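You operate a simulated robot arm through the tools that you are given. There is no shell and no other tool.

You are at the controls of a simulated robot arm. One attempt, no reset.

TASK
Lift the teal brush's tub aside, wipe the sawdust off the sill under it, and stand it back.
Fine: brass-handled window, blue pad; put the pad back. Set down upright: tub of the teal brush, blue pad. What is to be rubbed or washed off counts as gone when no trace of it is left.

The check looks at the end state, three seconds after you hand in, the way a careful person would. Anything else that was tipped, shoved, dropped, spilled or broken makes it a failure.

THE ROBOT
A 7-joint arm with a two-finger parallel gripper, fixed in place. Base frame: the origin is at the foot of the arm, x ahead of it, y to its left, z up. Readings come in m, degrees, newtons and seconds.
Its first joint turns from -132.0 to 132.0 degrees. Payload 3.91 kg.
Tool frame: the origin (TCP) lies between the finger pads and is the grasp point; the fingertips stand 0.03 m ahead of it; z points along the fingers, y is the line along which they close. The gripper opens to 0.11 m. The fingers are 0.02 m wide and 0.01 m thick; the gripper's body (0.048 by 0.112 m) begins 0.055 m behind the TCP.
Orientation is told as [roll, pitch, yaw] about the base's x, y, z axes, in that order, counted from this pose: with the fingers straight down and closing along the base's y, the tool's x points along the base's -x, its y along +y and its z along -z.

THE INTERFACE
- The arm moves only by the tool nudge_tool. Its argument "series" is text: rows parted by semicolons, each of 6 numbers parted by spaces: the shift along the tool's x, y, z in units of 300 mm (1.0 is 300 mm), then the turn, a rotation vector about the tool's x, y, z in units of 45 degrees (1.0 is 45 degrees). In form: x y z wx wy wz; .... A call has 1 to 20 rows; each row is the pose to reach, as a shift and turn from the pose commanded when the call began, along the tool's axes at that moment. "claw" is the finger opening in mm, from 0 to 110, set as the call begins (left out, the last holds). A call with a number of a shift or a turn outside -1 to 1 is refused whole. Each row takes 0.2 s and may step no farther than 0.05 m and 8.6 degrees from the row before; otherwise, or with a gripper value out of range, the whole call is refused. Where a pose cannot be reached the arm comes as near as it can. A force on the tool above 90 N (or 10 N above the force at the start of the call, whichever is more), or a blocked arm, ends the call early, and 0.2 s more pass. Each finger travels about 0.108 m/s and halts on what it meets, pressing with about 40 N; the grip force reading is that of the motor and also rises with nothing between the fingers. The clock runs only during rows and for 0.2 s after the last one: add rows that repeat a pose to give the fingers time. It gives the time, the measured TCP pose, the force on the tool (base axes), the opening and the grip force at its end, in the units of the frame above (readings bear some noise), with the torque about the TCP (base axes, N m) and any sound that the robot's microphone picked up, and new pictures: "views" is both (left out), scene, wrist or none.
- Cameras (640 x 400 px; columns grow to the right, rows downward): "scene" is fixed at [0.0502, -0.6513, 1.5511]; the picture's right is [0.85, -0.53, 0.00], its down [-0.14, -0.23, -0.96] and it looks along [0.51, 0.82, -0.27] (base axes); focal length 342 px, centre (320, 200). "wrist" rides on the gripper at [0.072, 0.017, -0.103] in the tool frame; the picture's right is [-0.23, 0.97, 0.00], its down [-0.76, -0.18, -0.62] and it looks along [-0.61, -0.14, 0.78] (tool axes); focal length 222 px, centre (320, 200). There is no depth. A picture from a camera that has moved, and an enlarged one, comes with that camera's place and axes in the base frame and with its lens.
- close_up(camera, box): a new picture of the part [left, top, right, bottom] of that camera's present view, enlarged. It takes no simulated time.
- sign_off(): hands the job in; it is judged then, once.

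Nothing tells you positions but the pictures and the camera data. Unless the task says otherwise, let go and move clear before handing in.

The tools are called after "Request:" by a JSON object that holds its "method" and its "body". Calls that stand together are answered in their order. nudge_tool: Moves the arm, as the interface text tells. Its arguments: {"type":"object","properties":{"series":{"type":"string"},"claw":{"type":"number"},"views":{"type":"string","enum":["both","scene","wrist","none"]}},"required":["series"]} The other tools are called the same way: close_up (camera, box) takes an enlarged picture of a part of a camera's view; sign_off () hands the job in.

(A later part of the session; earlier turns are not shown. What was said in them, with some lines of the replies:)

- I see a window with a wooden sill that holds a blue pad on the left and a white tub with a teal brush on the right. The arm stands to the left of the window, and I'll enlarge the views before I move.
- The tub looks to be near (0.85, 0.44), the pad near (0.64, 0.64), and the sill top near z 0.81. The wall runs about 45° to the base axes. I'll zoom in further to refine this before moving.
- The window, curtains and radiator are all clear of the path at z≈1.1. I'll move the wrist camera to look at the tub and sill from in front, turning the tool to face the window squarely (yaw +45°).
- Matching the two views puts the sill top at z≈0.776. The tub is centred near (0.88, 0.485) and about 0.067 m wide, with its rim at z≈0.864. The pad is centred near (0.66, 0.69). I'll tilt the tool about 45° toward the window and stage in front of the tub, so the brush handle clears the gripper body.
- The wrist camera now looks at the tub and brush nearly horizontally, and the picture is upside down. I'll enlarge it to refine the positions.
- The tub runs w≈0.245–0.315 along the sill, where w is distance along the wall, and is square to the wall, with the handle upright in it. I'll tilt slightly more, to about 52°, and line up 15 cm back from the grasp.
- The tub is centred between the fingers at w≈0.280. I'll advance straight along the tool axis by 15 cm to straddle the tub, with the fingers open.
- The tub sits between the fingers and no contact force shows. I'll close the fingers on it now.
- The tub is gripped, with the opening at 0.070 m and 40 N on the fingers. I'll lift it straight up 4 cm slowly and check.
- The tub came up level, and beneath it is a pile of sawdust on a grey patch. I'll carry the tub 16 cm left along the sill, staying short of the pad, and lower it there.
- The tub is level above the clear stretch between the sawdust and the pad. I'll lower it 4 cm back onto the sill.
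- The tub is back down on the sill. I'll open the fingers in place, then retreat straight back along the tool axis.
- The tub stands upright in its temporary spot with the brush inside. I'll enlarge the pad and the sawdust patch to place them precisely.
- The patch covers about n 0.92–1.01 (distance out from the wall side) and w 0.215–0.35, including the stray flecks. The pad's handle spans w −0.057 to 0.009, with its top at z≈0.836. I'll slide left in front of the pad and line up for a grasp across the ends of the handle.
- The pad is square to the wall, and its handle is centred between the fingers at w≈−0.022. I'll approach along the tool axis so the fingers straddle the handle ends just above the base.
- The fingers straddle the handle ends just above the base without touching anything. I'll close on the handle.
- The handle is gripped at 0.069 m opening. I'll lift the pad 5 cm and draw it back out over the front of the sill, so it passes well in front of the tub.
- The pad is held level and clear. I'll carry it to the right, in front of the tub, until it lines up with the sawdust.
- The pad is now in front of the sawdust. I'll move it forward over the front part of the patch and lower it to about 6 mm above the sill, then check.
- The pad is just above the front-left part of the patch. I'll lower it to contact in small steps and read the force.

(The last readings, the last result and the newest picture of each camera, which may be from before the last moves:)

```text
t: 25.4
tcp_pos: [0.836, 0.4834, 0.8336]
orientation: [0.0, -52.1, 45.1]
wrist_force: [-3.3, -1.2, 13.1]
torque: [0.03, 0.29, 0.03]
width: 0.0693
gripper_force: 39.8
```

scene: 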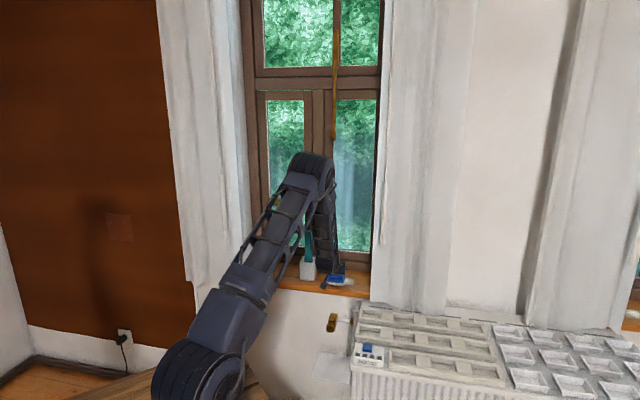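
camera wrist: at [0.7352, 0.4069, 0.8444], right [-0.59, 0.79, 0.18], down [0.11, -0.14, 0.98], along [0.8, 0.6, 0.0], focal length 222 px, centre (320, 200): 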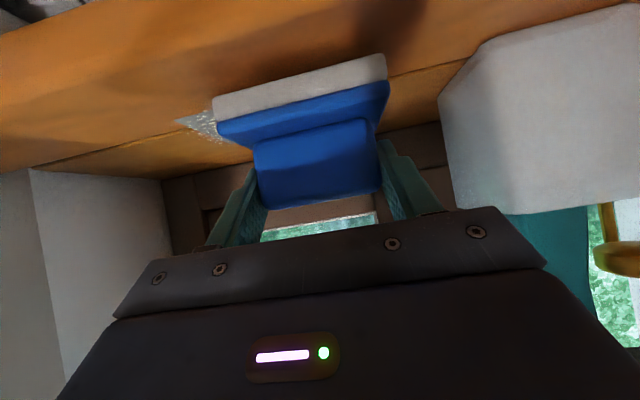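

The pad is in contact at about 13 N. I'll stroke to the right across the front strip and back.

Request:
{"method": "nudge_tool", "body": {"series": "0 -0.04 0 0 0 0; 0 -0.08 0 0 0 0; 0 -0.12 0 0 0 0; 0 -0.16 0 0 0 0; 0 -0.20 0 0 0 0; 0 -0.24 0 0 0 0; 0 -0.26 0 0 0 0; 0 -0.26 0 0 0 0; 0 -0.21 0 0 0 0; 0 -0.16 0 0 0 0; 0 -0.11 0 0 0 0; 0 -0.06 0 0 0 0; 0 -0.02 0 0 0 0; 0 0 0 0 0 0", "claw": 45, "views": "both"}}

```text
t: 28.4
tcp_pos: [0.8357, 0.4843, 0.8337]
orientation: [0.0, -52.1, 45.1]
wrist_force: [9.3, -6.8, 27.5]
torque: [-0.15, -0.43, -0.03]
width: 0.0691
gripper_force: 40.1
camera wrist: at [0.7356, 0.4068, 0.8386], right [-0.59, 0.79, 0.18], down [0.11, -0.14, 0.98], along [0.8, 0.6, 0.0], focal length 222 px, centre (320, 200)
```

scene: 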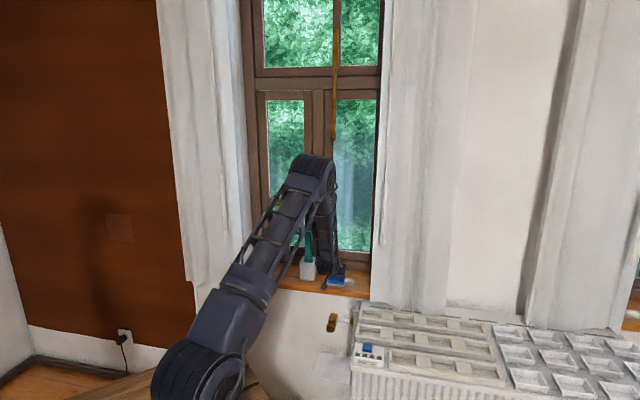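
wrist: 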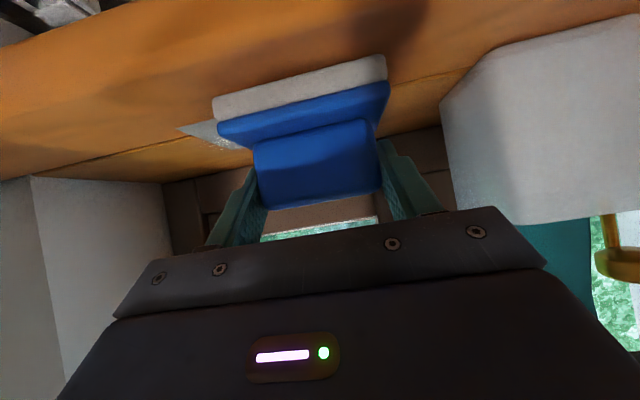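

Request:
{"method": "close_up", "body": {"camera": "wrist", "box": [160, 30, 420, 220]}}

Request:
{"method": "close_up", "body": {"camera": "scene", "box": [295, 240, 375, 300]}}

```text
2.11 times, centred on (290, 125) of wrist
camera zoom: at [0.7356, 0.4068, 0.8386], right [-0.59, 0.79, 0.18], down [0.11, -0.14, 0.98], along [0.8, 0.6, 0.0], focal length 468 px, centre (383, 358)
```

zoom: 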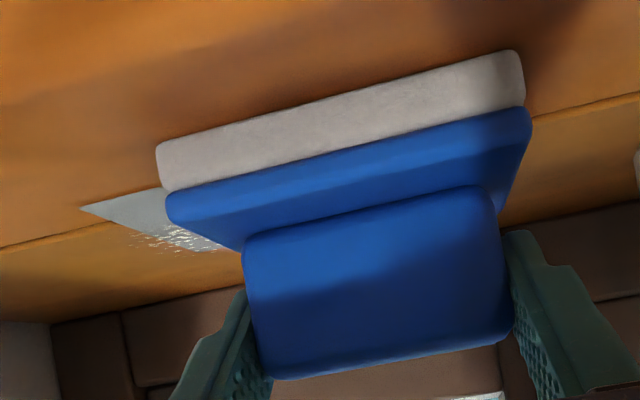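

```text
6.67 times, centred on (335, 270) of scene
camera zoom: at [0.0502, -0.6513, 1.5511], right [0.85, -0.53, 0.0], down [-0.14, -0.23, -0.96], along [0.51, 0.82, -0.27], focal length 2282 px, centre (220, -267)
```

zoom: 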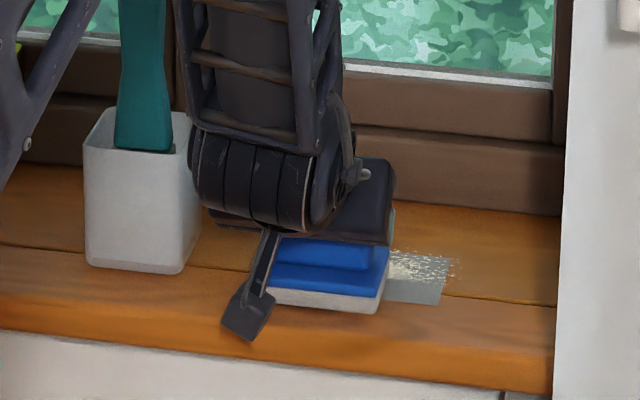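

The flecks vanish where the pad passes, so the wiping works. I'll continue with a middle strip to the right, then the back strip to the left, at slightly lighter pressure.

Request:
{"method": "nudge_tool", "body": {"series": "-0.0191 0 0.0231 0 0 0; -0.0382 0 0.0463 0 0 0; -0.0382 -0.05 0.0463 0 0 0; -0.0382 -0.10 0.0463 0 0 0; -0.0382 -0.15 0.0463 0 0 0; -0.0382 -0.20 0.0463 0 0 0; -0.0382 -0.24 0.0463 0 0 0; -0.0382 -0.26 0.0463 0 0 0; -0.063 -0.26 0.0778 0 0 0; -0.0875 -0.26 0.1093 0 0 0; -0.0875 -0.22 0.1093 0 0 0; -0.0875 -0.17 0.1093 0 0 0; -0.0875 -0.12 0.1093 0 0 0; -0.0875 -0.07 0.1093 0 0 0; -0.0875 -0.03 0.1093 0 0 0; -0.0875 0 0.1093 0 0 0", "claw": 45, "views": "both"}}

```text
t: 31.8
tcp_pos: [0.8645, 0.5131, 0.8328]
orientation: [0.0, -52.0, 45.1]
wrist_force: [2.9, -0.8, 8.8]
torque: [0.05, -0.19, 0.06]
width: 0.0692
gripper_force: 39.8
camera wrist: at [0.7647, 0.4373, 0.8387], right [-0.59, 0.79, 0.18], down [0.11, -0.14, 0.98], along [0.8, 0.6, 0.0], focal length 222 px, centre (320, 200)
```

scene: 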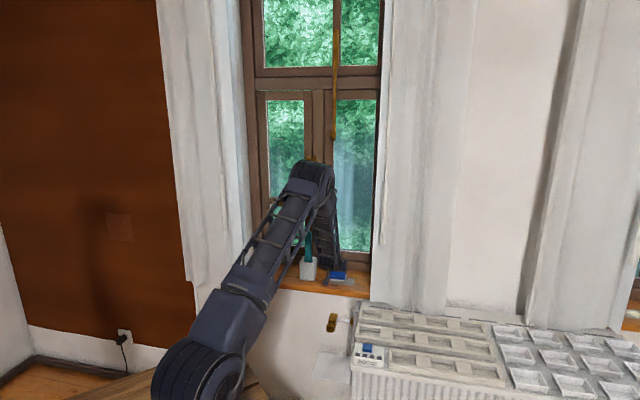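
wrist: 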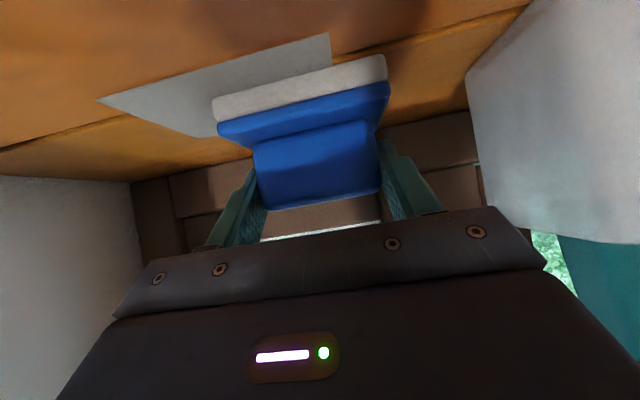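

The flecks look gone, but a grey rectangle is still visible. I'll enlarge it to judge whether it's residue or part of the sill.

Request:
{"method": "close_up", "body": {"camera": "wrist", "box": [80, 20, 400, 220]}}

Request:
{"method": "close_up", "body": {"camera": "scene", "box": [295, 240, 375, 300]}}

```text
2.00 times, centred on (240, 120) of wrist
camera zoom: at [0.7647, 0.4373, 0.8387], right [-0.59, 0.79, 0.18], down [0.11, -0.14, 0.98], along [0.8, 0.6, 0.0], focal length 444 px, centre (480, 360)
```

zoom: 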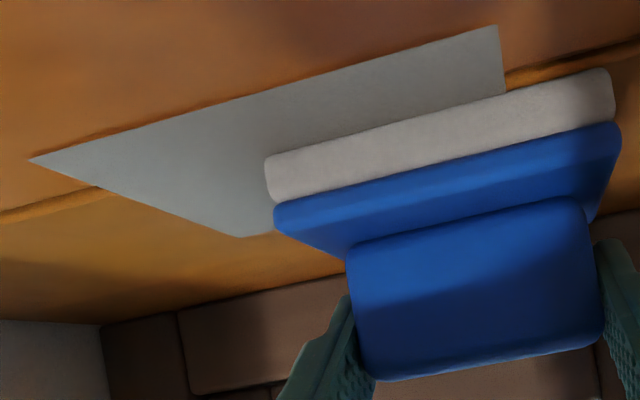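

```text
6.67 times, centred on (335, 270) of scene
camera zoom: at [0.0502, -0.6513, 1.5511], right [0.85, -0.53, 0.0], down [-0.14, -0.23, -0.96], along [0.51, 0.82, -0.27], focal length 2282 px, centre (220, -267)
```

zoom: 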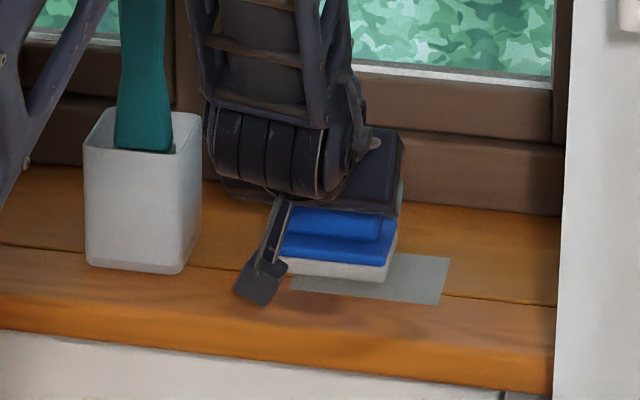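

The grey rectangle is uniform and sharp-edged, and looks like a fixed inlay. I'll make another full set of passes to be sure of coverage and to see whether it changes.

Request:
{"method": "nudge_tool", "body": {"series": "0 -0.05 0 0 0 0; 0 -0.10 0 0 0 0; 0 -0.15 0 0 0 0; 0 -0.20 0 0 0 0; 0 -0.24 0 0 0 0; 0 -0.26 0 0 0 0; 0.0493 -0.26 -0.063 0 0 0; 0.0493 -0.20 -0.063 0 0 0; 0.0493 -0.15 -0.063 0 0 0; 0.0493 -0.10 -0.063 0 0 0; 0.0493 -0.05 -0.063 0 0 0; 0.0493 0 -0.063 0 0 0; 0.0862 0 -0.1103 0 0 0; 0.0862 -0.05 -0.1103 0 0 0; 0.0862 -0.10 -0.1103 0 0 0; 0.0862 -0.15 -0.1103 0 0 0; 0.0862 -0.20 -0.1103 0 0 0; 0.0862 -0.24 -0.1103 0 0 0; 0.0862 -0.26 -0.1103 0 0 0", "claw": 45, "views": "both"}}

```text
t: 35.8
tcp_pos: [0.8901, 0.4286, 0.8333]
orientation: [-0.1, -51.9, 45.0]
wrist_force: [-1.9, 1.3, 6.4]
torque: [-0.04, -0.08, -0.04]
width: 0.0695
gripper_force: 39.7
camera wrist: at [0.7905, 0.3515, 0.8387], right [-0.59, 0.79, 0.18], down [0.11, -0.14, 0.98], along [0.8, 0.6, 0.0], focal length 222 px, centre (320, 200)
```

scene: 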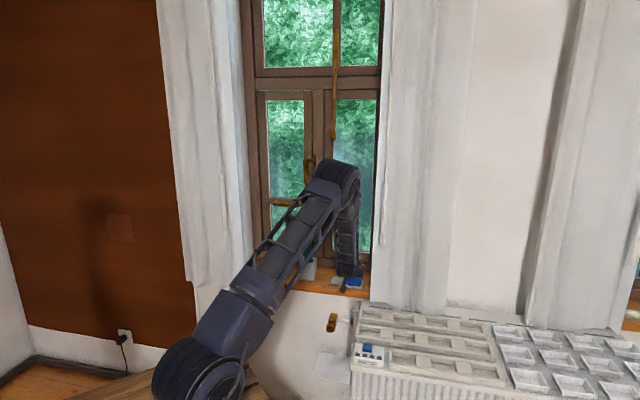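
wrist: 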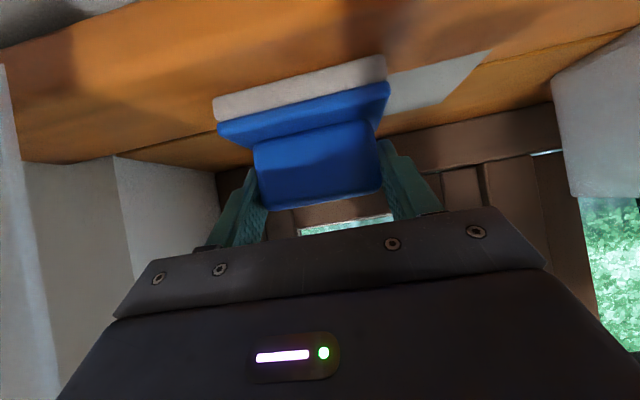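

I'll lift the pad off and back away to inspect the whole wiped area.

Request:
{"method": "nudge_tool", "body": {"series": "-0.0263 0 -0.0205 0 0 0; -0.0657 0 -0.0513 0 0 0; -0.1313 0 -0.1026 0 0 0; -0.2 0 -0.1562 0 0 0; -0.14 0 -0.233 0 0 0; -0.08 0 -0.31 0 0 0; -0.02 0 -0.387 0 0 0; 0.0463 0 -0.4714 0 0 0; 0.0463 0 -0.4714 0 0 0", "claw": 45, "views": "both"}}

```text
t: 37.8
tcp_pos: [0.8067, 0.3432, 0.9085]
orientation: [0.0, -52.0, 45.0]
wrist_force: [0.1, 0.0, 0.8]
torque: [0.0, 0.01, 0.0]
width: 0.0691
gripper_force: 40.2
camera wrist: at [0.706, 0.268, 0.9153], right [-0.59, 0.79, 0.18], down [0.11, -0.14, 0.98], along [0.8, 0.6, 0.0], focal length 222 px, centre (320, 200)
```

scene: 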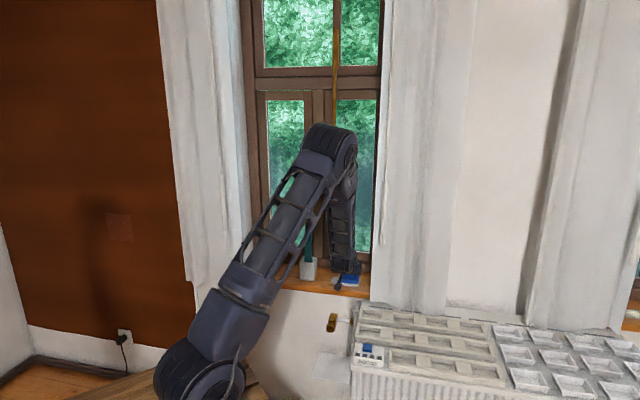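
wrist: 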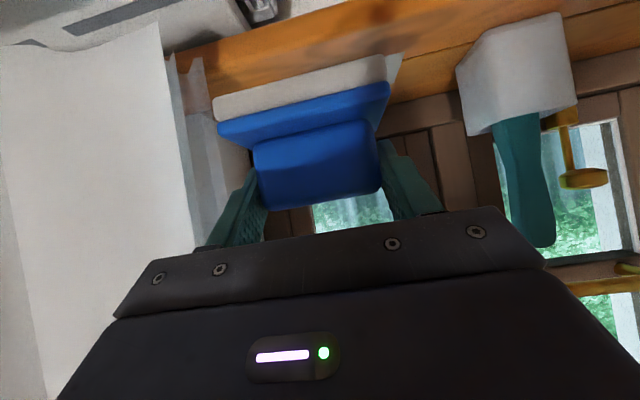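

The pad blocks the view from here. I'll move left in front of the tub, toward the pad's home position, and look back at the patch from there.

Request:
{"method": "nudge_tool", "body": {"series": "0 0.08 0 0 0 0; 0 0.2 0 0 0 0; 0 0.33 0 0 0 0; 0 0.46 0 0 0 0; 0 0.59 0 0 0 0; 0 0.71 0 0 0 0; 0 0.80 0 0 0 0; 0 0.8333 0 0 0 0; 0 0.8333 0 0 0 0", "claw": 45, "views": "both"}}

```text
t: 39.8
tcp_pos: [0.6301, 0.5214, 0.909]
orientation: [0.0, -52.0, 45.1]
wrist_force: [-0.1, -0.8, -0.6]
torque: [0.0, 0.01, 0.01]
width: 0.0694
gripper_force: 39.9
camera wrist: at [0.5292, 0.4445, 0.9148], right [-0.59, 0.79, 0.18], down [0.11, -0.14, 0.98], along [0.8, 0.6, 0.0], focal length 222 px, centre (320, 200)
```

scene: 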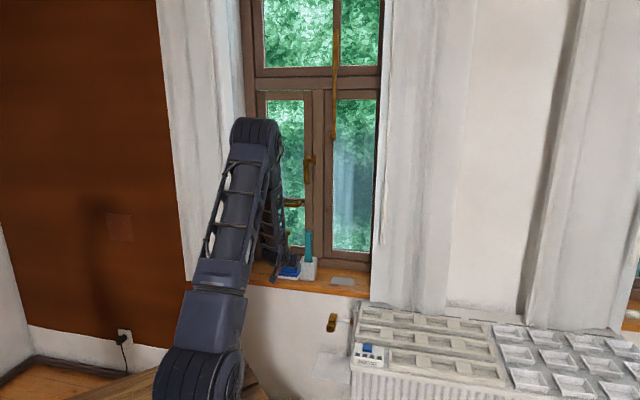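
wrist: 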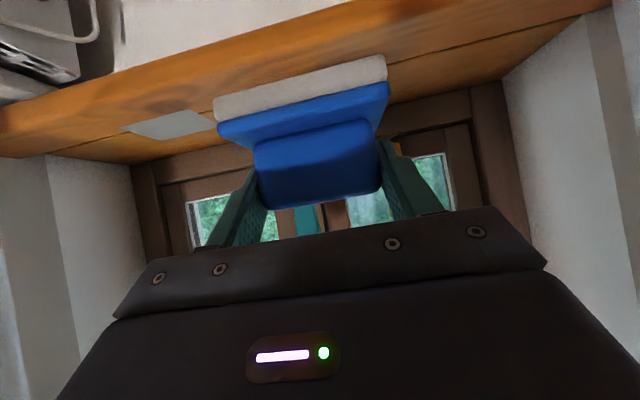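

Request:
{"method": "close_up", "body": {"camera": "wrist", "box": [100, 90, 240, 170]}}

Request:
{"method": "close_up", "body": {"camera": "scene", "box": [310, 260, 374, 300]}}

Request:
{"method": "close_up", "body": {"camera": "scene", "box": [325, 270, 360, 292]}}

```text
4.57 times, centred on (170, 130) of wrist
camera zoom: at [0.5292, 0.4445, 0.9148], right [-0.59, 0.79, 0.18], down [0.11, -0.14, 0.98], along [0.8, 0.6, 0.0], focal length 1015 px, centre (1006, 520)
```

zoom: 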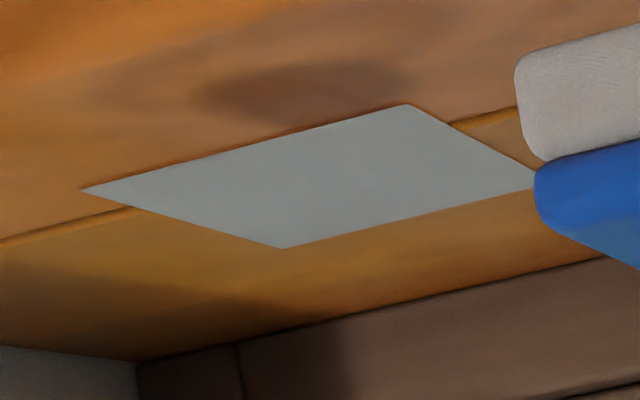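

```text
10.00 times, centred on (342, 280) of scene
camera zoom: at [0.0502, -0.6513, 1.5511], right [0.85, -0.53, 0.0], down [-0.14, -0.23, -0.96], along [0.51, 0.82, -0.27], focal length 3423 px, centre (100, -600)
```

zoom: 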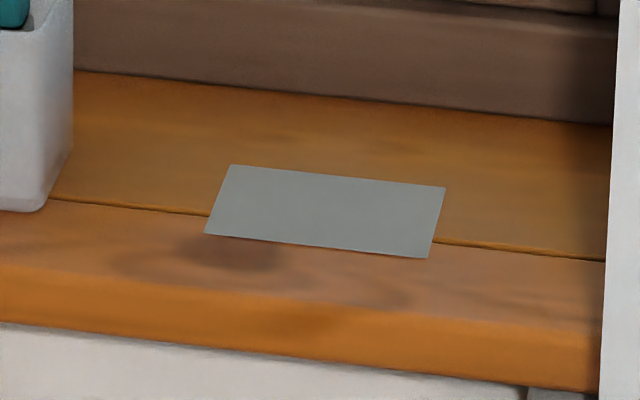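

```text
16.00 times, centred on (342, 281) of scene
camera zoom: at [0.0502, -0.6513, 1.5511], right [0.85, -0.53, 0.0], down [-0.14, -0.23, -0.96], along [0.51, 0.82, -0.27], focal length 5477 px, centre (-40, -1096)
```

zoom: 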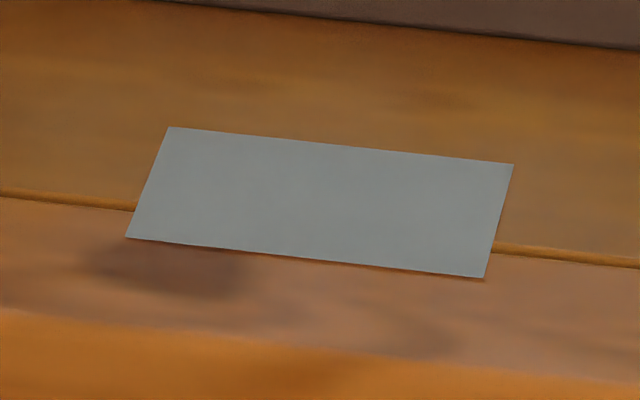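

The sill is clear of sawdust, and only the flat grey plate set into the sill remains. It's uniform and unchanged by rubbing. Next I'll return the pad to its own spot: left, forward, then down to about 1 cm above the sill.

Request:
{"method": "nudge_tool", "body": {"series": "0 0.1 0 0 0 0; 0 0.22 0 0 0 0; 0 0.3247 0 0 0 0; -0.068 0.3247 0.0873 0 0 0; -0.136 0.3247 0.1746 0 0 0; -0.205 0.3247 0.262 0 0 0; -0.273 0.3247 0.3493 0 0 0; -0.213 0.3247 0.3962 0 0 0; -0.153 0.3247 0.4431 0 0 0; -0.0994 0.3247 0.485 0 0 0; -0.0994 0.3247 0.485 0 0 0", "claw": 45, "views": "both"}}

```text
t: 42.2
tcp_pos: [0.6545, 0.6822, 0.8411]
orientation: [0.1, -52.0, 45.1]
wrist_force: [-0.4, 0.3, -0.3]
torque: [0.04, -0.02, 0.01]
width: 0.0693
gripper_force: 40.1
camera wrist: at [0.5542, 0.6061, 0.8476], right [-0.59, 0.79, 0.18], down [0.11, -0.14, 0.98], along [0.8, 0.6, 0.0], focal length 222 px, centre (320, 200)
```

scene: 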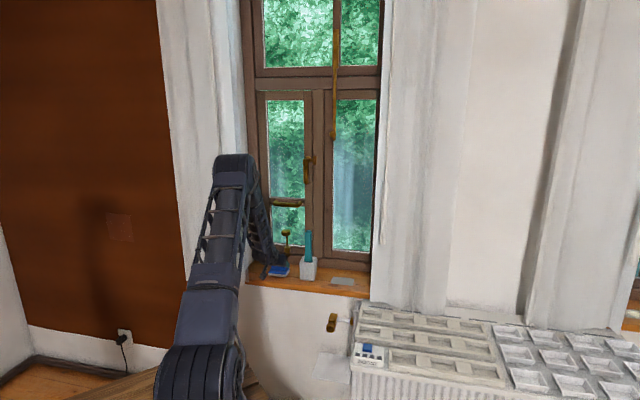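
wrist: 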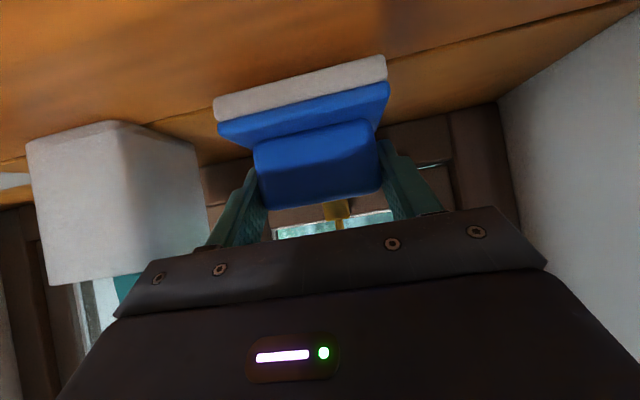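

The pad is over its home spot, level and about 1 cm up. I'll lower it gently to contact.

Request:
{"method": "nudge_tool", "body": {"series": "0.0105 0 0.0082 0 0 0; 0.0184 0 0.0144 0 0 0; 0.0223 0 0.0174 0 0 0; 0.025 0 0.0195 0 0 0; 0.025 0 0.0195 0 0 0", "claw": 45, "views": "none"}}

```text
t: 43.4
tcp_pos: [0.6545, 0.6827, 0.8336]
orientation: [-0.1, -52.0, 45.1]
wrist_force: [-0.4, -1.3, 2.5]
torque: [-0.12, -0.03, -0.02]
width: 0.0696
gripper_force: 40.0
```

The pad is touching lightly at about 2.5 N. I'll open the fingers, then back straight out.

Request:
{"method": "nudge_tool", "body": {"series": "0 0 0 0 0 0; 0 0 0 0 0 0; 0 0 0 0 0 0", "claw": 104, "views": "wrist"}}

Request:
{"method": "nudge_tool", "body": {"series": "0 0 -0.06 0 0 0; 0 0 -0.15 0 0 0; 0 0 -0.25 0 0 0; 0 0 -0.35 0 0 0; 0 0 -0.45 0 0 0; 0 0 -0.50 0 0 0; 0 0 -0.50 0 0 0", "claw": 104, "views": "both"}}

```text
t: 44.2
tcp_pos: [0.6537, 0.6825, 0.8331]
orientation: [0.0, -52.1, 45.0]
wrist_force: [-0.2, -0.5, 0.6]
torque: [0.0, -0.01, 0.03]
width: 0.1039
gripper_force: 0.1
camera wrist: at [0.5543, 0.6063, 0.8385], right [-0.59, 0.79, 0.18], down [0.11, -0.14, 0.98], along [0.8, 0.6, 0.0], focal length 222 px, centre (320, 200)
```

wrist: 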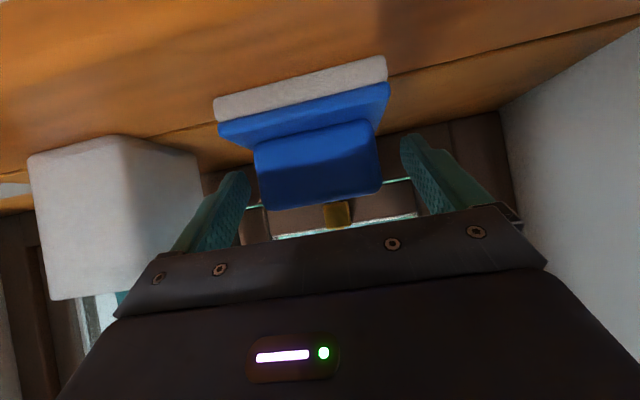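

```text
t: 45.8
tcp_pos: [0.571, 0.5996, 0.9254]
orientation: [0.0, -52.0, 45.0]
wrist_force: [-0.4, 0.2, -1.0]
torque: [-0.01, 0.02, -0.02]
width: 0.1043
gripper_force: 0.0
camera wrist: at [0.4704, 0.5225, 0.9312], right [-0.59, 0.79, 0.18], down [0.11, -0.14, 0.98], along [0.8, 0.6, 0.0], focal length 222 px, centre (320, 200)
```

scene: 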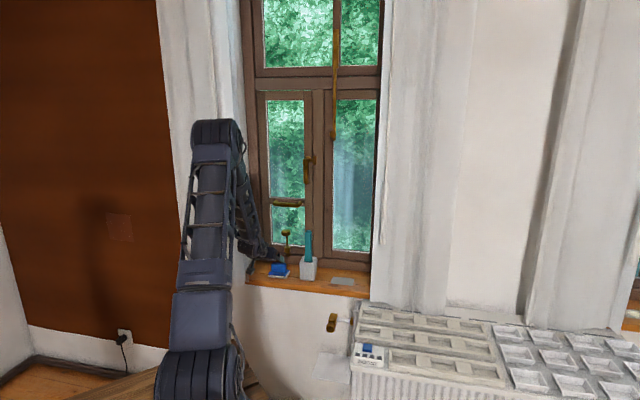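
wrist: 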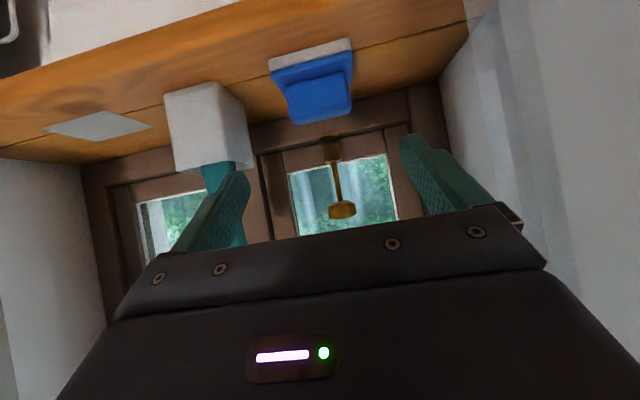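

The pad sits flat at home and the sill shows no flecks. I'll go back in front of the tub by reversing my earlier moves exactly.

Request:
{"method": "nudge_tool", "body": {"series": "-0.002 -0.08 -0.001 0 0 0; -0.005 -0.18 -0.001 0 0 0; -0.009 -0.28 -0.002 0 0 0; -0.013 -0.37 -0.003 0 0 0; -0.0167 -0.43 -0.0038 0 0 0; -0.0167 -0.4663 -0.0038 0 0 0; -0.0167 -0.4663 -0.0038 0 0 0", "claw": 104, "views": "both"}}

```text
t: 47.4
tcp_pos: [0.6723, 0.5013, 0.9296]
orientation: [0.0, -52.1, 45.0]
wrist_force: [0.1, -1.3, 0.5]
torque: [-0.02, 0.01, 0.0]
width: 0.104
gripper_force: 0.1
camera wrist: at [0.5714, 0.4251, 0.936], right [-0.59, 0.79, 0.18], down [0.11, -0.14, 0.98], along [0.8, 0.6, 0.0], focal length 222 px, centre (320, 200)
```

scene: 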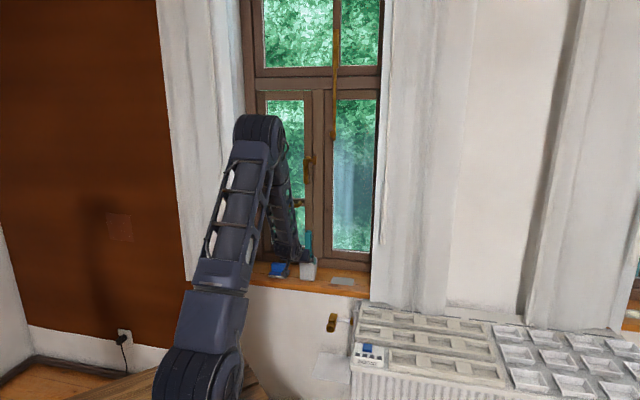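
wrist: 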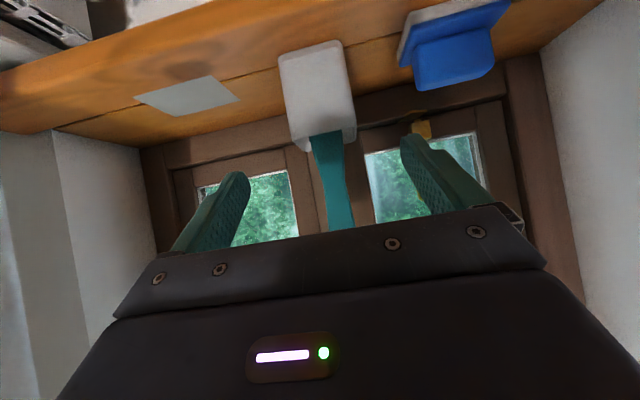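

The view matches the earlier one, so I'm aligned with the tub. I'll check the patch from the same angle as before, then go in.

Request:
{"method": "close_up", "body": {"camera": "wrist", "box": [120, 50, 260, 140]}}

Request:
{"method": "nudge_tool", "body": {"series": "0 0 0.09 0 0 0; 0 0 0.18 0 0 0; 0 0 0.28 0 0 0; 0 0 0.38 0 0 0; 0 0 0.46 0 0 0; 0 0 0.52 0 0 0; 0 0 0.55 0 0 0; 0 0 0.55 0 0 0", "claw": 104, "views": "both"}}

```text
4.44 times, centred on (190, 95) of wrist
camera zoom: at [0.5714, 0.4251, 0.936], right [-0.59, 0.79, 0.18], down [0.11, -0.14, 0.98], along [0.8, 0.6, 0.0], focal length 987 px, centre (898, 667)
```

zoom: 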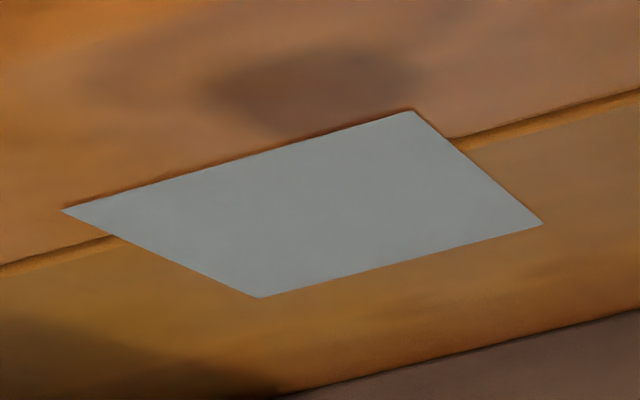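

```text
t: 49.2
tcp_pos: [0.7626, 0.5934, 0.8282]
orientation: [0.0, -52.0, 45.2]
wrist_force: [-0.9, 0.4, -0.6]
torque: [0.01, 0.02, 0.0]
width: 0.1038
gripper_force: 0.1
camera wrist: at [0.6631, 0.5175, 0.8337], right [-0.59, 0.79, 0.18], down [0.11, -0.14, 0.98], along [0.8, 0.6, 0.0], focal length 222 px, centre (320, 200)
```

scene: 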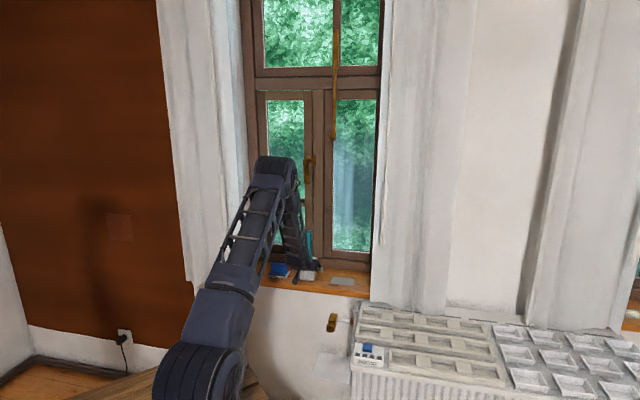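
wrist: 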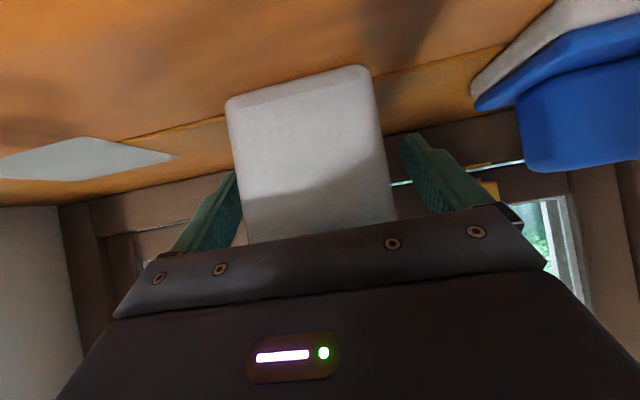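

The patch is clean and the fingers straddle the tub exactly as before. I'll grip it and lift 4 cm.

Request:
{"method": "nudge_tool", "body": {"series": "0 0 0 0 0 0; 0 0 0 0 0 0; 0 0 0 0 0 0; 0 0 0 0 0 0", "claw": 50, "views": "none"}}

Request:
{"method": "nudge_tool", "body": {"series": "-0.0263 0 -0.0205 0 0 0; -0.0525 0 -0.041 0 0 0; -0.0788 0 -0.0616 0 0 0; -0.1046 0 -0.0817 0 0 0; -0.1046 0 -0.0817 0 0 0", "claw": 50, "views": "both"}}

```text
t: 50.2
tcp_pos: [0.762, 0.5941, 0.8282]
orientation: [0.0, -52.0, 45.0]
wrist_force: [0.7, 1.1, -0.5]
torque: [0.02, -0.04, 0.03]
width: 0.0698
gripper_force: 40.3
```

```text
t: 51.4
tcp_pos: [0.7633, 0.5935, 0.8688]
orientation: [0.0, -52.0, 45.1]
wrist_force: [-0.6, -0.3, -2.4]
torque: [-0.02, -0.01, 0.02]
width: 0.0699
gripper_force: 39.8
camera wrist: at [0.6627, 0.5176, 0.8736], right [-0.59, 0.79, 0.18], down [0.11, -0.14, 0.98], along [0.8, 0.6, 0.0], focal length 222 px, centre (320, 200)
```

scene: 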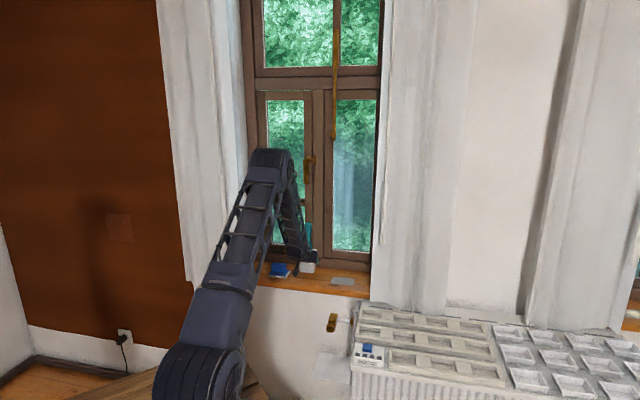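
wrist: 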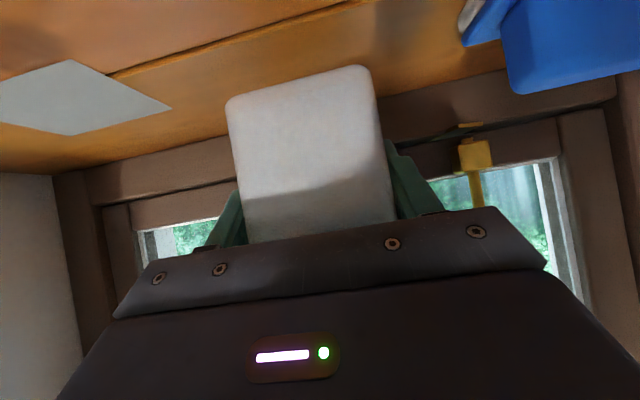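

The tub is up and level. I'll carry it 16 cm right to its original position.

Request:
{"method": "nudge_tool", "body": {"series": "0 -0.07 0 0 0 0; 0 -0.16 0 0 0 0; 0 -0.25 0 0 0 0; 0 -0.34 0 0 0 0; 0 -0.43 0 0 0 0; 0 -0.50 0 0 0 0; 0 -0.5333 0 0 0 0; 0 -0.5333 0 0 0 0", "claw": 50, "views": "both"}}

Request:
{"method": "nudge_tool", "body": {"series": "0.0263 0 0.0205 0 0 0; 0.0525 0 0.041 0 0 0; 0.0788 0 0.0616 0 0 0; 0.092 0 0.0719 0 0 0; 0.0985 0 0.077 0 0 0; 0.1024 0 0.08 0 0 0; 0.1024 0 0.08 0 0 0", "claw": 50, "views": "both"}}

```text
t: 53.2
tcp_pos: [0.8762, 0.4808, 0.8678]
orientation: [0.0, -52.0, 45.1]
wrist_force: [-0.5, -0.2, -2.4]
torque: [0.05, -0.01, 0.01]
width: 0.0698
gripper_force: 40.1
camera wrist: at [0.7764, 0.4041, 0.8734], right [-0.59, 0.79, 0.18], down [0.11, -0.14, 0.98], along [0.8, 0.6, 0.0], focal length 222 px, centre (320, 200)
```

scene: 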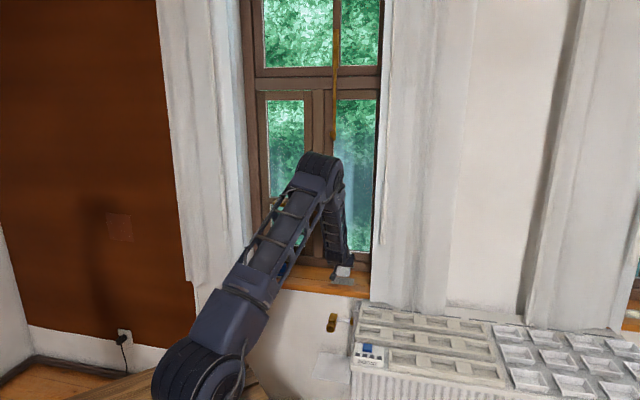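
wrist: 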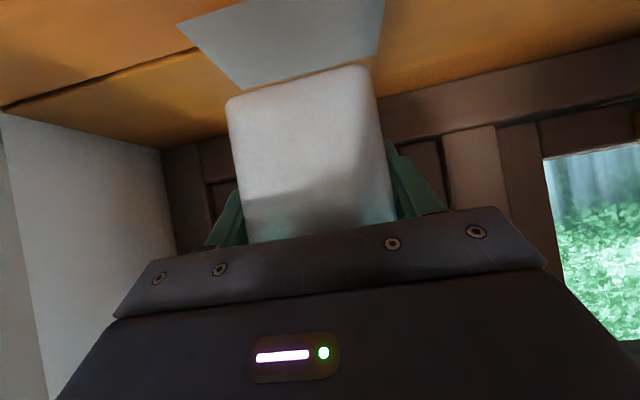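

```text
t: 54.8
tcp_pos: [0.8762, 0.481, 0.8296]
orientation: [0.0, -52.0, 45.1]
wrist_force: [-0.3, 0.0, -1.3]
torque: [-0.04, -0.03, 0.01]
width: 0.0697
gripper_force: 40.0
camera wrist: at [0.7765, 0.4043, 0.8349], right [-0.59, 0.79, 0.18], down [0.11, -0.14, 0.98], along [0.8, 0.6, 0.0], focal length 222 px, centre (320, 200)
```

scene: 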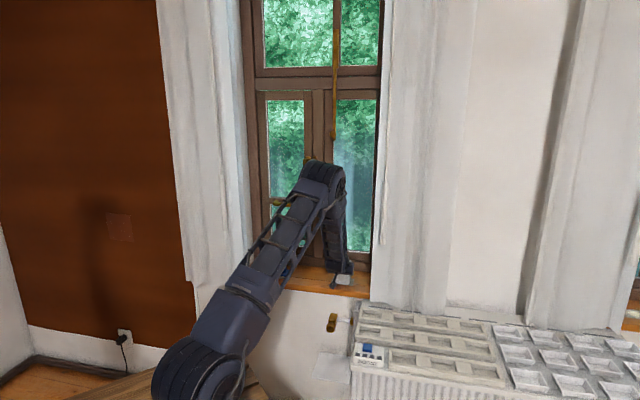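
wrist: 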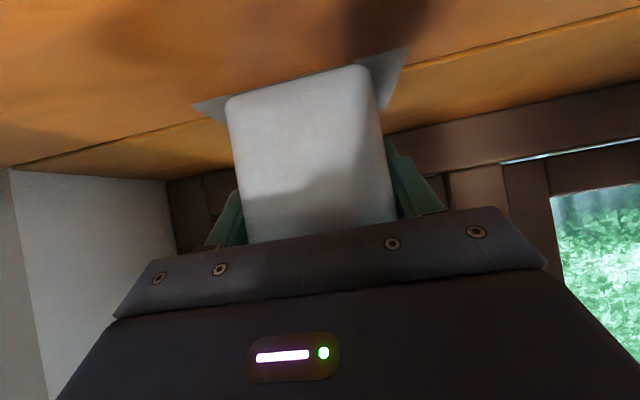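

The tub is about 1 mm above the sill at its original spot. I'll lower it the final bit and check the force.

Request:
{"method": "nudge_tool", "body": {"series": "0.0011 0 0.0008 0 0 0; 0.0021 0 0.0016 0 0 0; 0.0021 0 0.0016 0 0 0", "claw": 50, "views": "none"}}

```text
t: 55.6
tcp_pos: [0.8767, 0.4811, 0.8286]
orientation: [-0.1, -52.0, 45.0]
wrist_force: [-0.4, 0.2, -2.5]
torque: [0.0, 0.0, 0.01]
width: 0.0695
gripper_force: 40.0
```

Request:
{"method": "nudge_tool", "body": {"series": "0.0007 0 0.0005 0 0 0; 0.0014 0 0.0011 0 0 0; 0.0014 0 0.0011 0 0 0", "claw": 50, "views": "none"}}

```text
t: 56.4
tcp_pos: [0.8762, 0.48, 0.8285]
orientation: [0.0, -52.0, 45.0]
wrist_force: [-0.7, -0.9, 0.0]
torque: [-0.02, -0.05, 0.01]
width: 0.0697
gripper_force: 40.2
```

The weight has come off the gripper, so the tub is standing on the sill. I'll open and retreat along the tool axis.

Request:
{"method": "nudge_tool", "body": {"series": "0 0 0 0 0 0; 0 0 0 0 0 0; 0 0 0 0 0 0", "claw": 106, "views": "wrist"}}

Request:
{"method": "nudge_tool", "body": {"series": "0 0 -0.06 0 0 0; 0 0 -0.15 0 0 0; 0 0 -0.26 0 0 0; 0 0 -0.38 0 0 0; 0 0 -0.50 0 0 0; 0 0 -0.62 0 0 0; 0 0 -0.74 0 0 0; 0 0 -0.80 0 0 0; 0 0 -0.80 0 0 0", "claw": 106, "views": "both"}}

```text
t: 57.2
tcp_pos: [0.8765, 0.4805, 0.8281]
orientation: [-0.1, -52.1, 44.9]
wrist_force: [0.2, -0.1, 0.6]
torque: [0.04, -0.02, -0.02]
width: 0.106
gripper_force: 0.1
camera wrist: at [0.7761, 0.4044, 0.8337], right [-0.59, 0.79, 0.18], down [0.11, -0.14, 0.98], along [0.8, 0.6, 0.0], focal length 222 px, centre (320, 200)
```

wrist: 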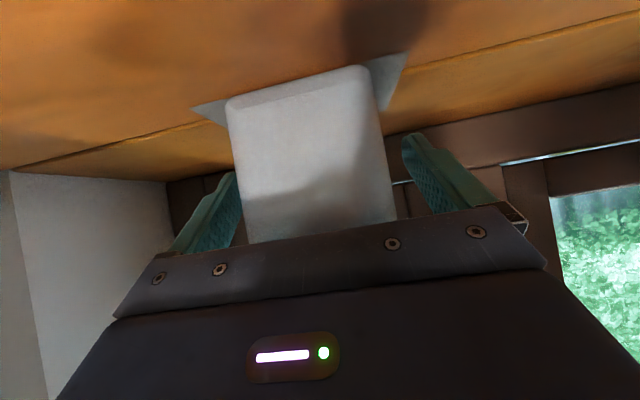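

```text
t: 59.2
tcp_pos: [0.7433, 0.3469, 0.9743]
orientation: [0.0, -52.0, 45.0]
wrist_force: [-0.1, -0.6, 0.5]
torque: [0.0, 0.02, 0.0]
width: 0.106
gripper_force: 0.0
camera wrist: at [0.6426, 0.2703, 0.9807], right [-0.59, 0.79, 0.18], down [0.11, -0.14, 0.98], along [0.8, 0.6, 0.0], focal length 222 px, centre (320, 200)
```

scene: 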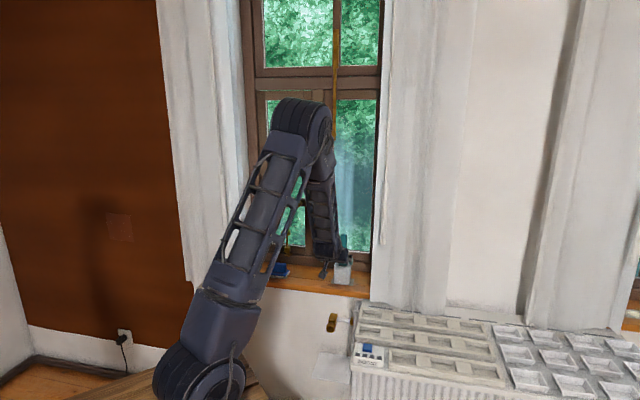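
wrist: 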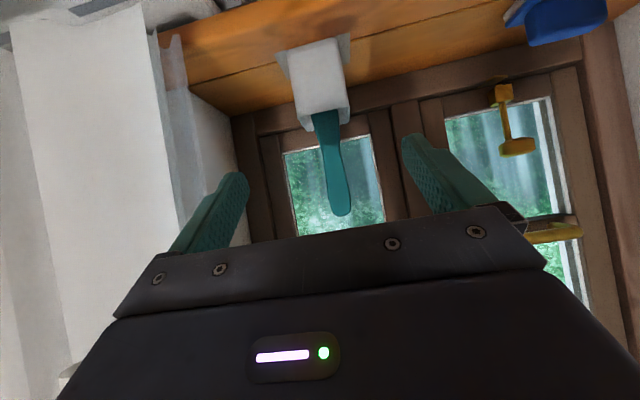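

The tub stands upright with the brush in it. I'll back the arm away up and to the left, so the scene camera can see everything for a last check.

Request:
{"method": "nudge_tool", "body": {"series": "-0.0015 0 -0.13 0 0 0; -0.003 0 -0.26 0 0 0; -0.0044 0 -0.39 0 0 0; -0.0058 0 -0.52 0 0 0; -0.0073 0 -0.6403 0 0 0; -0.0073 0.13 -0.6403 0 0 0; -0.0073 0.27 -0.6403 0 0 0; -0.0073 0.41 -0.6403 0 0 0; -0.0073 0.55 -0.6403 0 0 0; -0.0073 0.69 -0.6403 0 0 0; -0.0073 0.83 -0.6403 0 0 0; -0.0073 0.967 -0.6403 0 0 0; -0.0073 0.967 -0.6403 0 0 0", "claw": 106, "views": "both"}}

```text
t: 62.0
tcp_pos: [0.43, 0.445, 1.0955]
orientation: [-0.1, -52.0, 45.0]
wrist_force: [0.1, -0.3, -0.1]
torque: [-0.02, 0.01, 0.0]
width: 0.1062
gripper_force: 0.0
camera wrist: at [0.33, 0.3688, 1.1012], right [-0.59, 0.79, 0.18], down [0.11, -0.14, 0.98], along [0.8, 0.6, 0.0], focal length 222 px, centre (320, 200)
```

scene: 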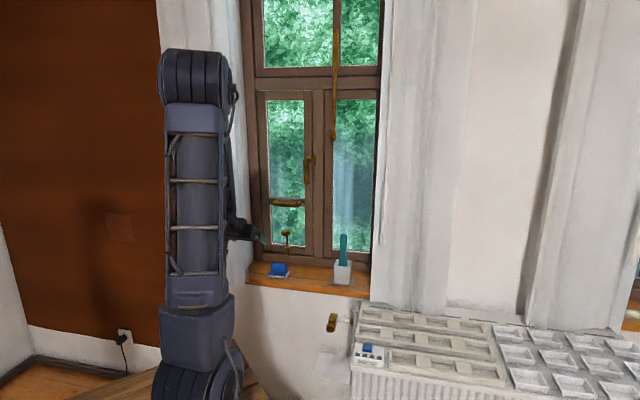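
wrist: 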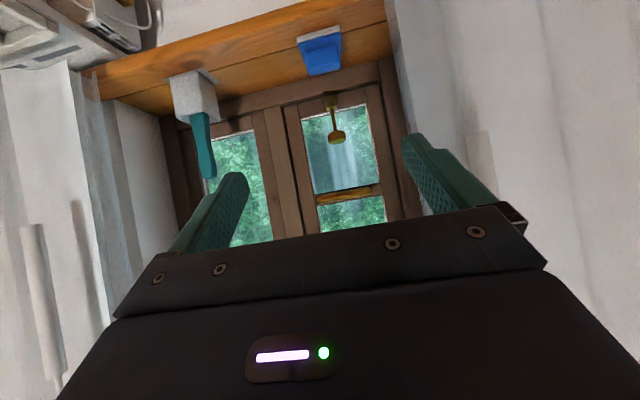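

Request:
{"method": "close_up", "body": {"camera": "scene", "box": [230, 210, 390, 310]}}

Request:
{"method": "close_up", "body": {"camera": "scene", "box": [320, 225, 376, 295]}}

Request:
{"method": "close_up", "body": {"camera": "scene", "box": [240, 220, 304, 300]}}

Request:
{"method": "close_up", "body": {"camera": "wrist", "box": [150, 20, 360, 190]}}

```text
4.00 times, centred on (310, 260) of scene
camera zoom: at [0.0502, -0.6513, 1.5511], right [0.85, -0.53, 0.0], down [-0.14, -0.23, -0.96], along [0.51, 0.82, -0.27], focal length 1369 px, centre (360, -40)
```

zoom: 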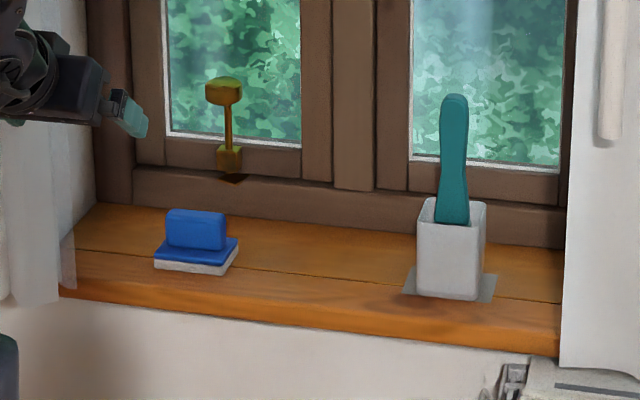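

```text
5.71 times, centred on (348, 260) of scene
camera zoom: at [0.0502, -0.6513, 1.5511], right [0.85, -0.53, 0.0], down [-0.14, -0.23, -0.96], along [0.51, 0.82, -0.27], focal length 1956 px, centre (160, -143)
```

zoom: 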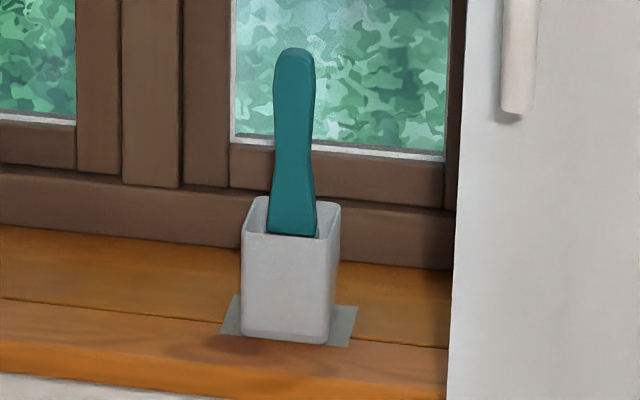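

```text
5.00 times, centred on (272, 260) of scene
camera zoom: at [0.0502, -0.6513, 1.5511], right [0.85, -0.53, 0.0], down [-0.14, -0.23, -0.96], along [0.51, 0.82, -0.27], focal length 1711 px, centre (560, -100)
```

zoom: 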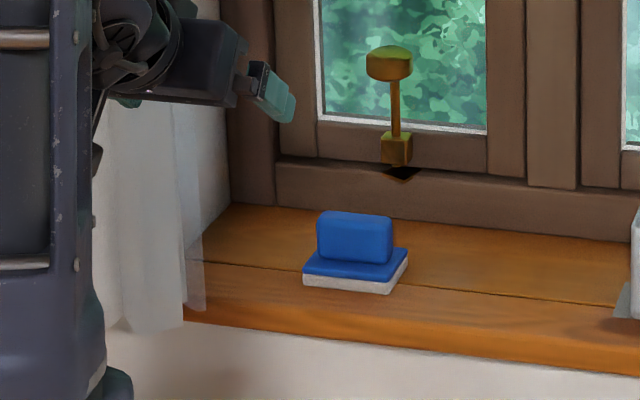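

```text
2.35 times, centred on (255, 105) of wrist
camera zoom: at [0.33, 0.3688, 1.1012], right [-0.59, 0.79, 0.18], down [0.11, -0.14, 0.98], along [0.8, 0.6, 0.0], focal length 523 px, centre (473, 424)
```

zoom: 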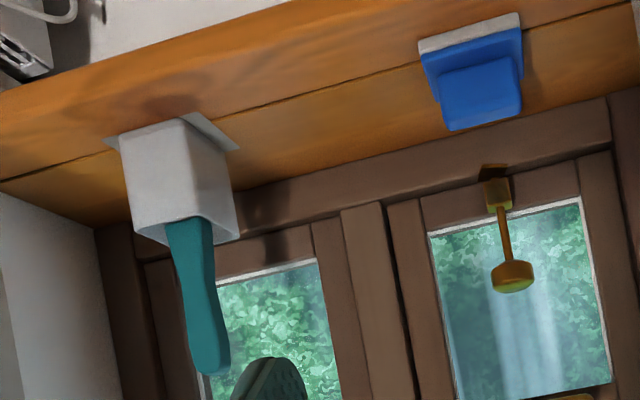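

The tub is upright with the brush in its original place, the pad is back home and flat, and the sill shows no sawdust. Only the flat grey plate under the tub remains, which rubbing didn't change. Nothing else looks moved and the arm is clear, so I'm handing in.

Request:
{"method": "sign_off", "body": {}}

```text
The job is handed in.
```

I lifted the tub aside, wiped the sawdust off the sill, and stood the tub back where it was with the brush still in it. The blue pad is back in its place, lying flat, to within a few millimetres. The last close-ups from both cameras showed no flecks left and nothing else moved. The job is handed in and I have not seen the verdict.

A flat grey rectangle remains on the sill under the tub. It is uniform and sharp-edged, and it looked the same after two full sets of passes, so I took it to be part of the sill. If the check counts it as residue, that part would fail.
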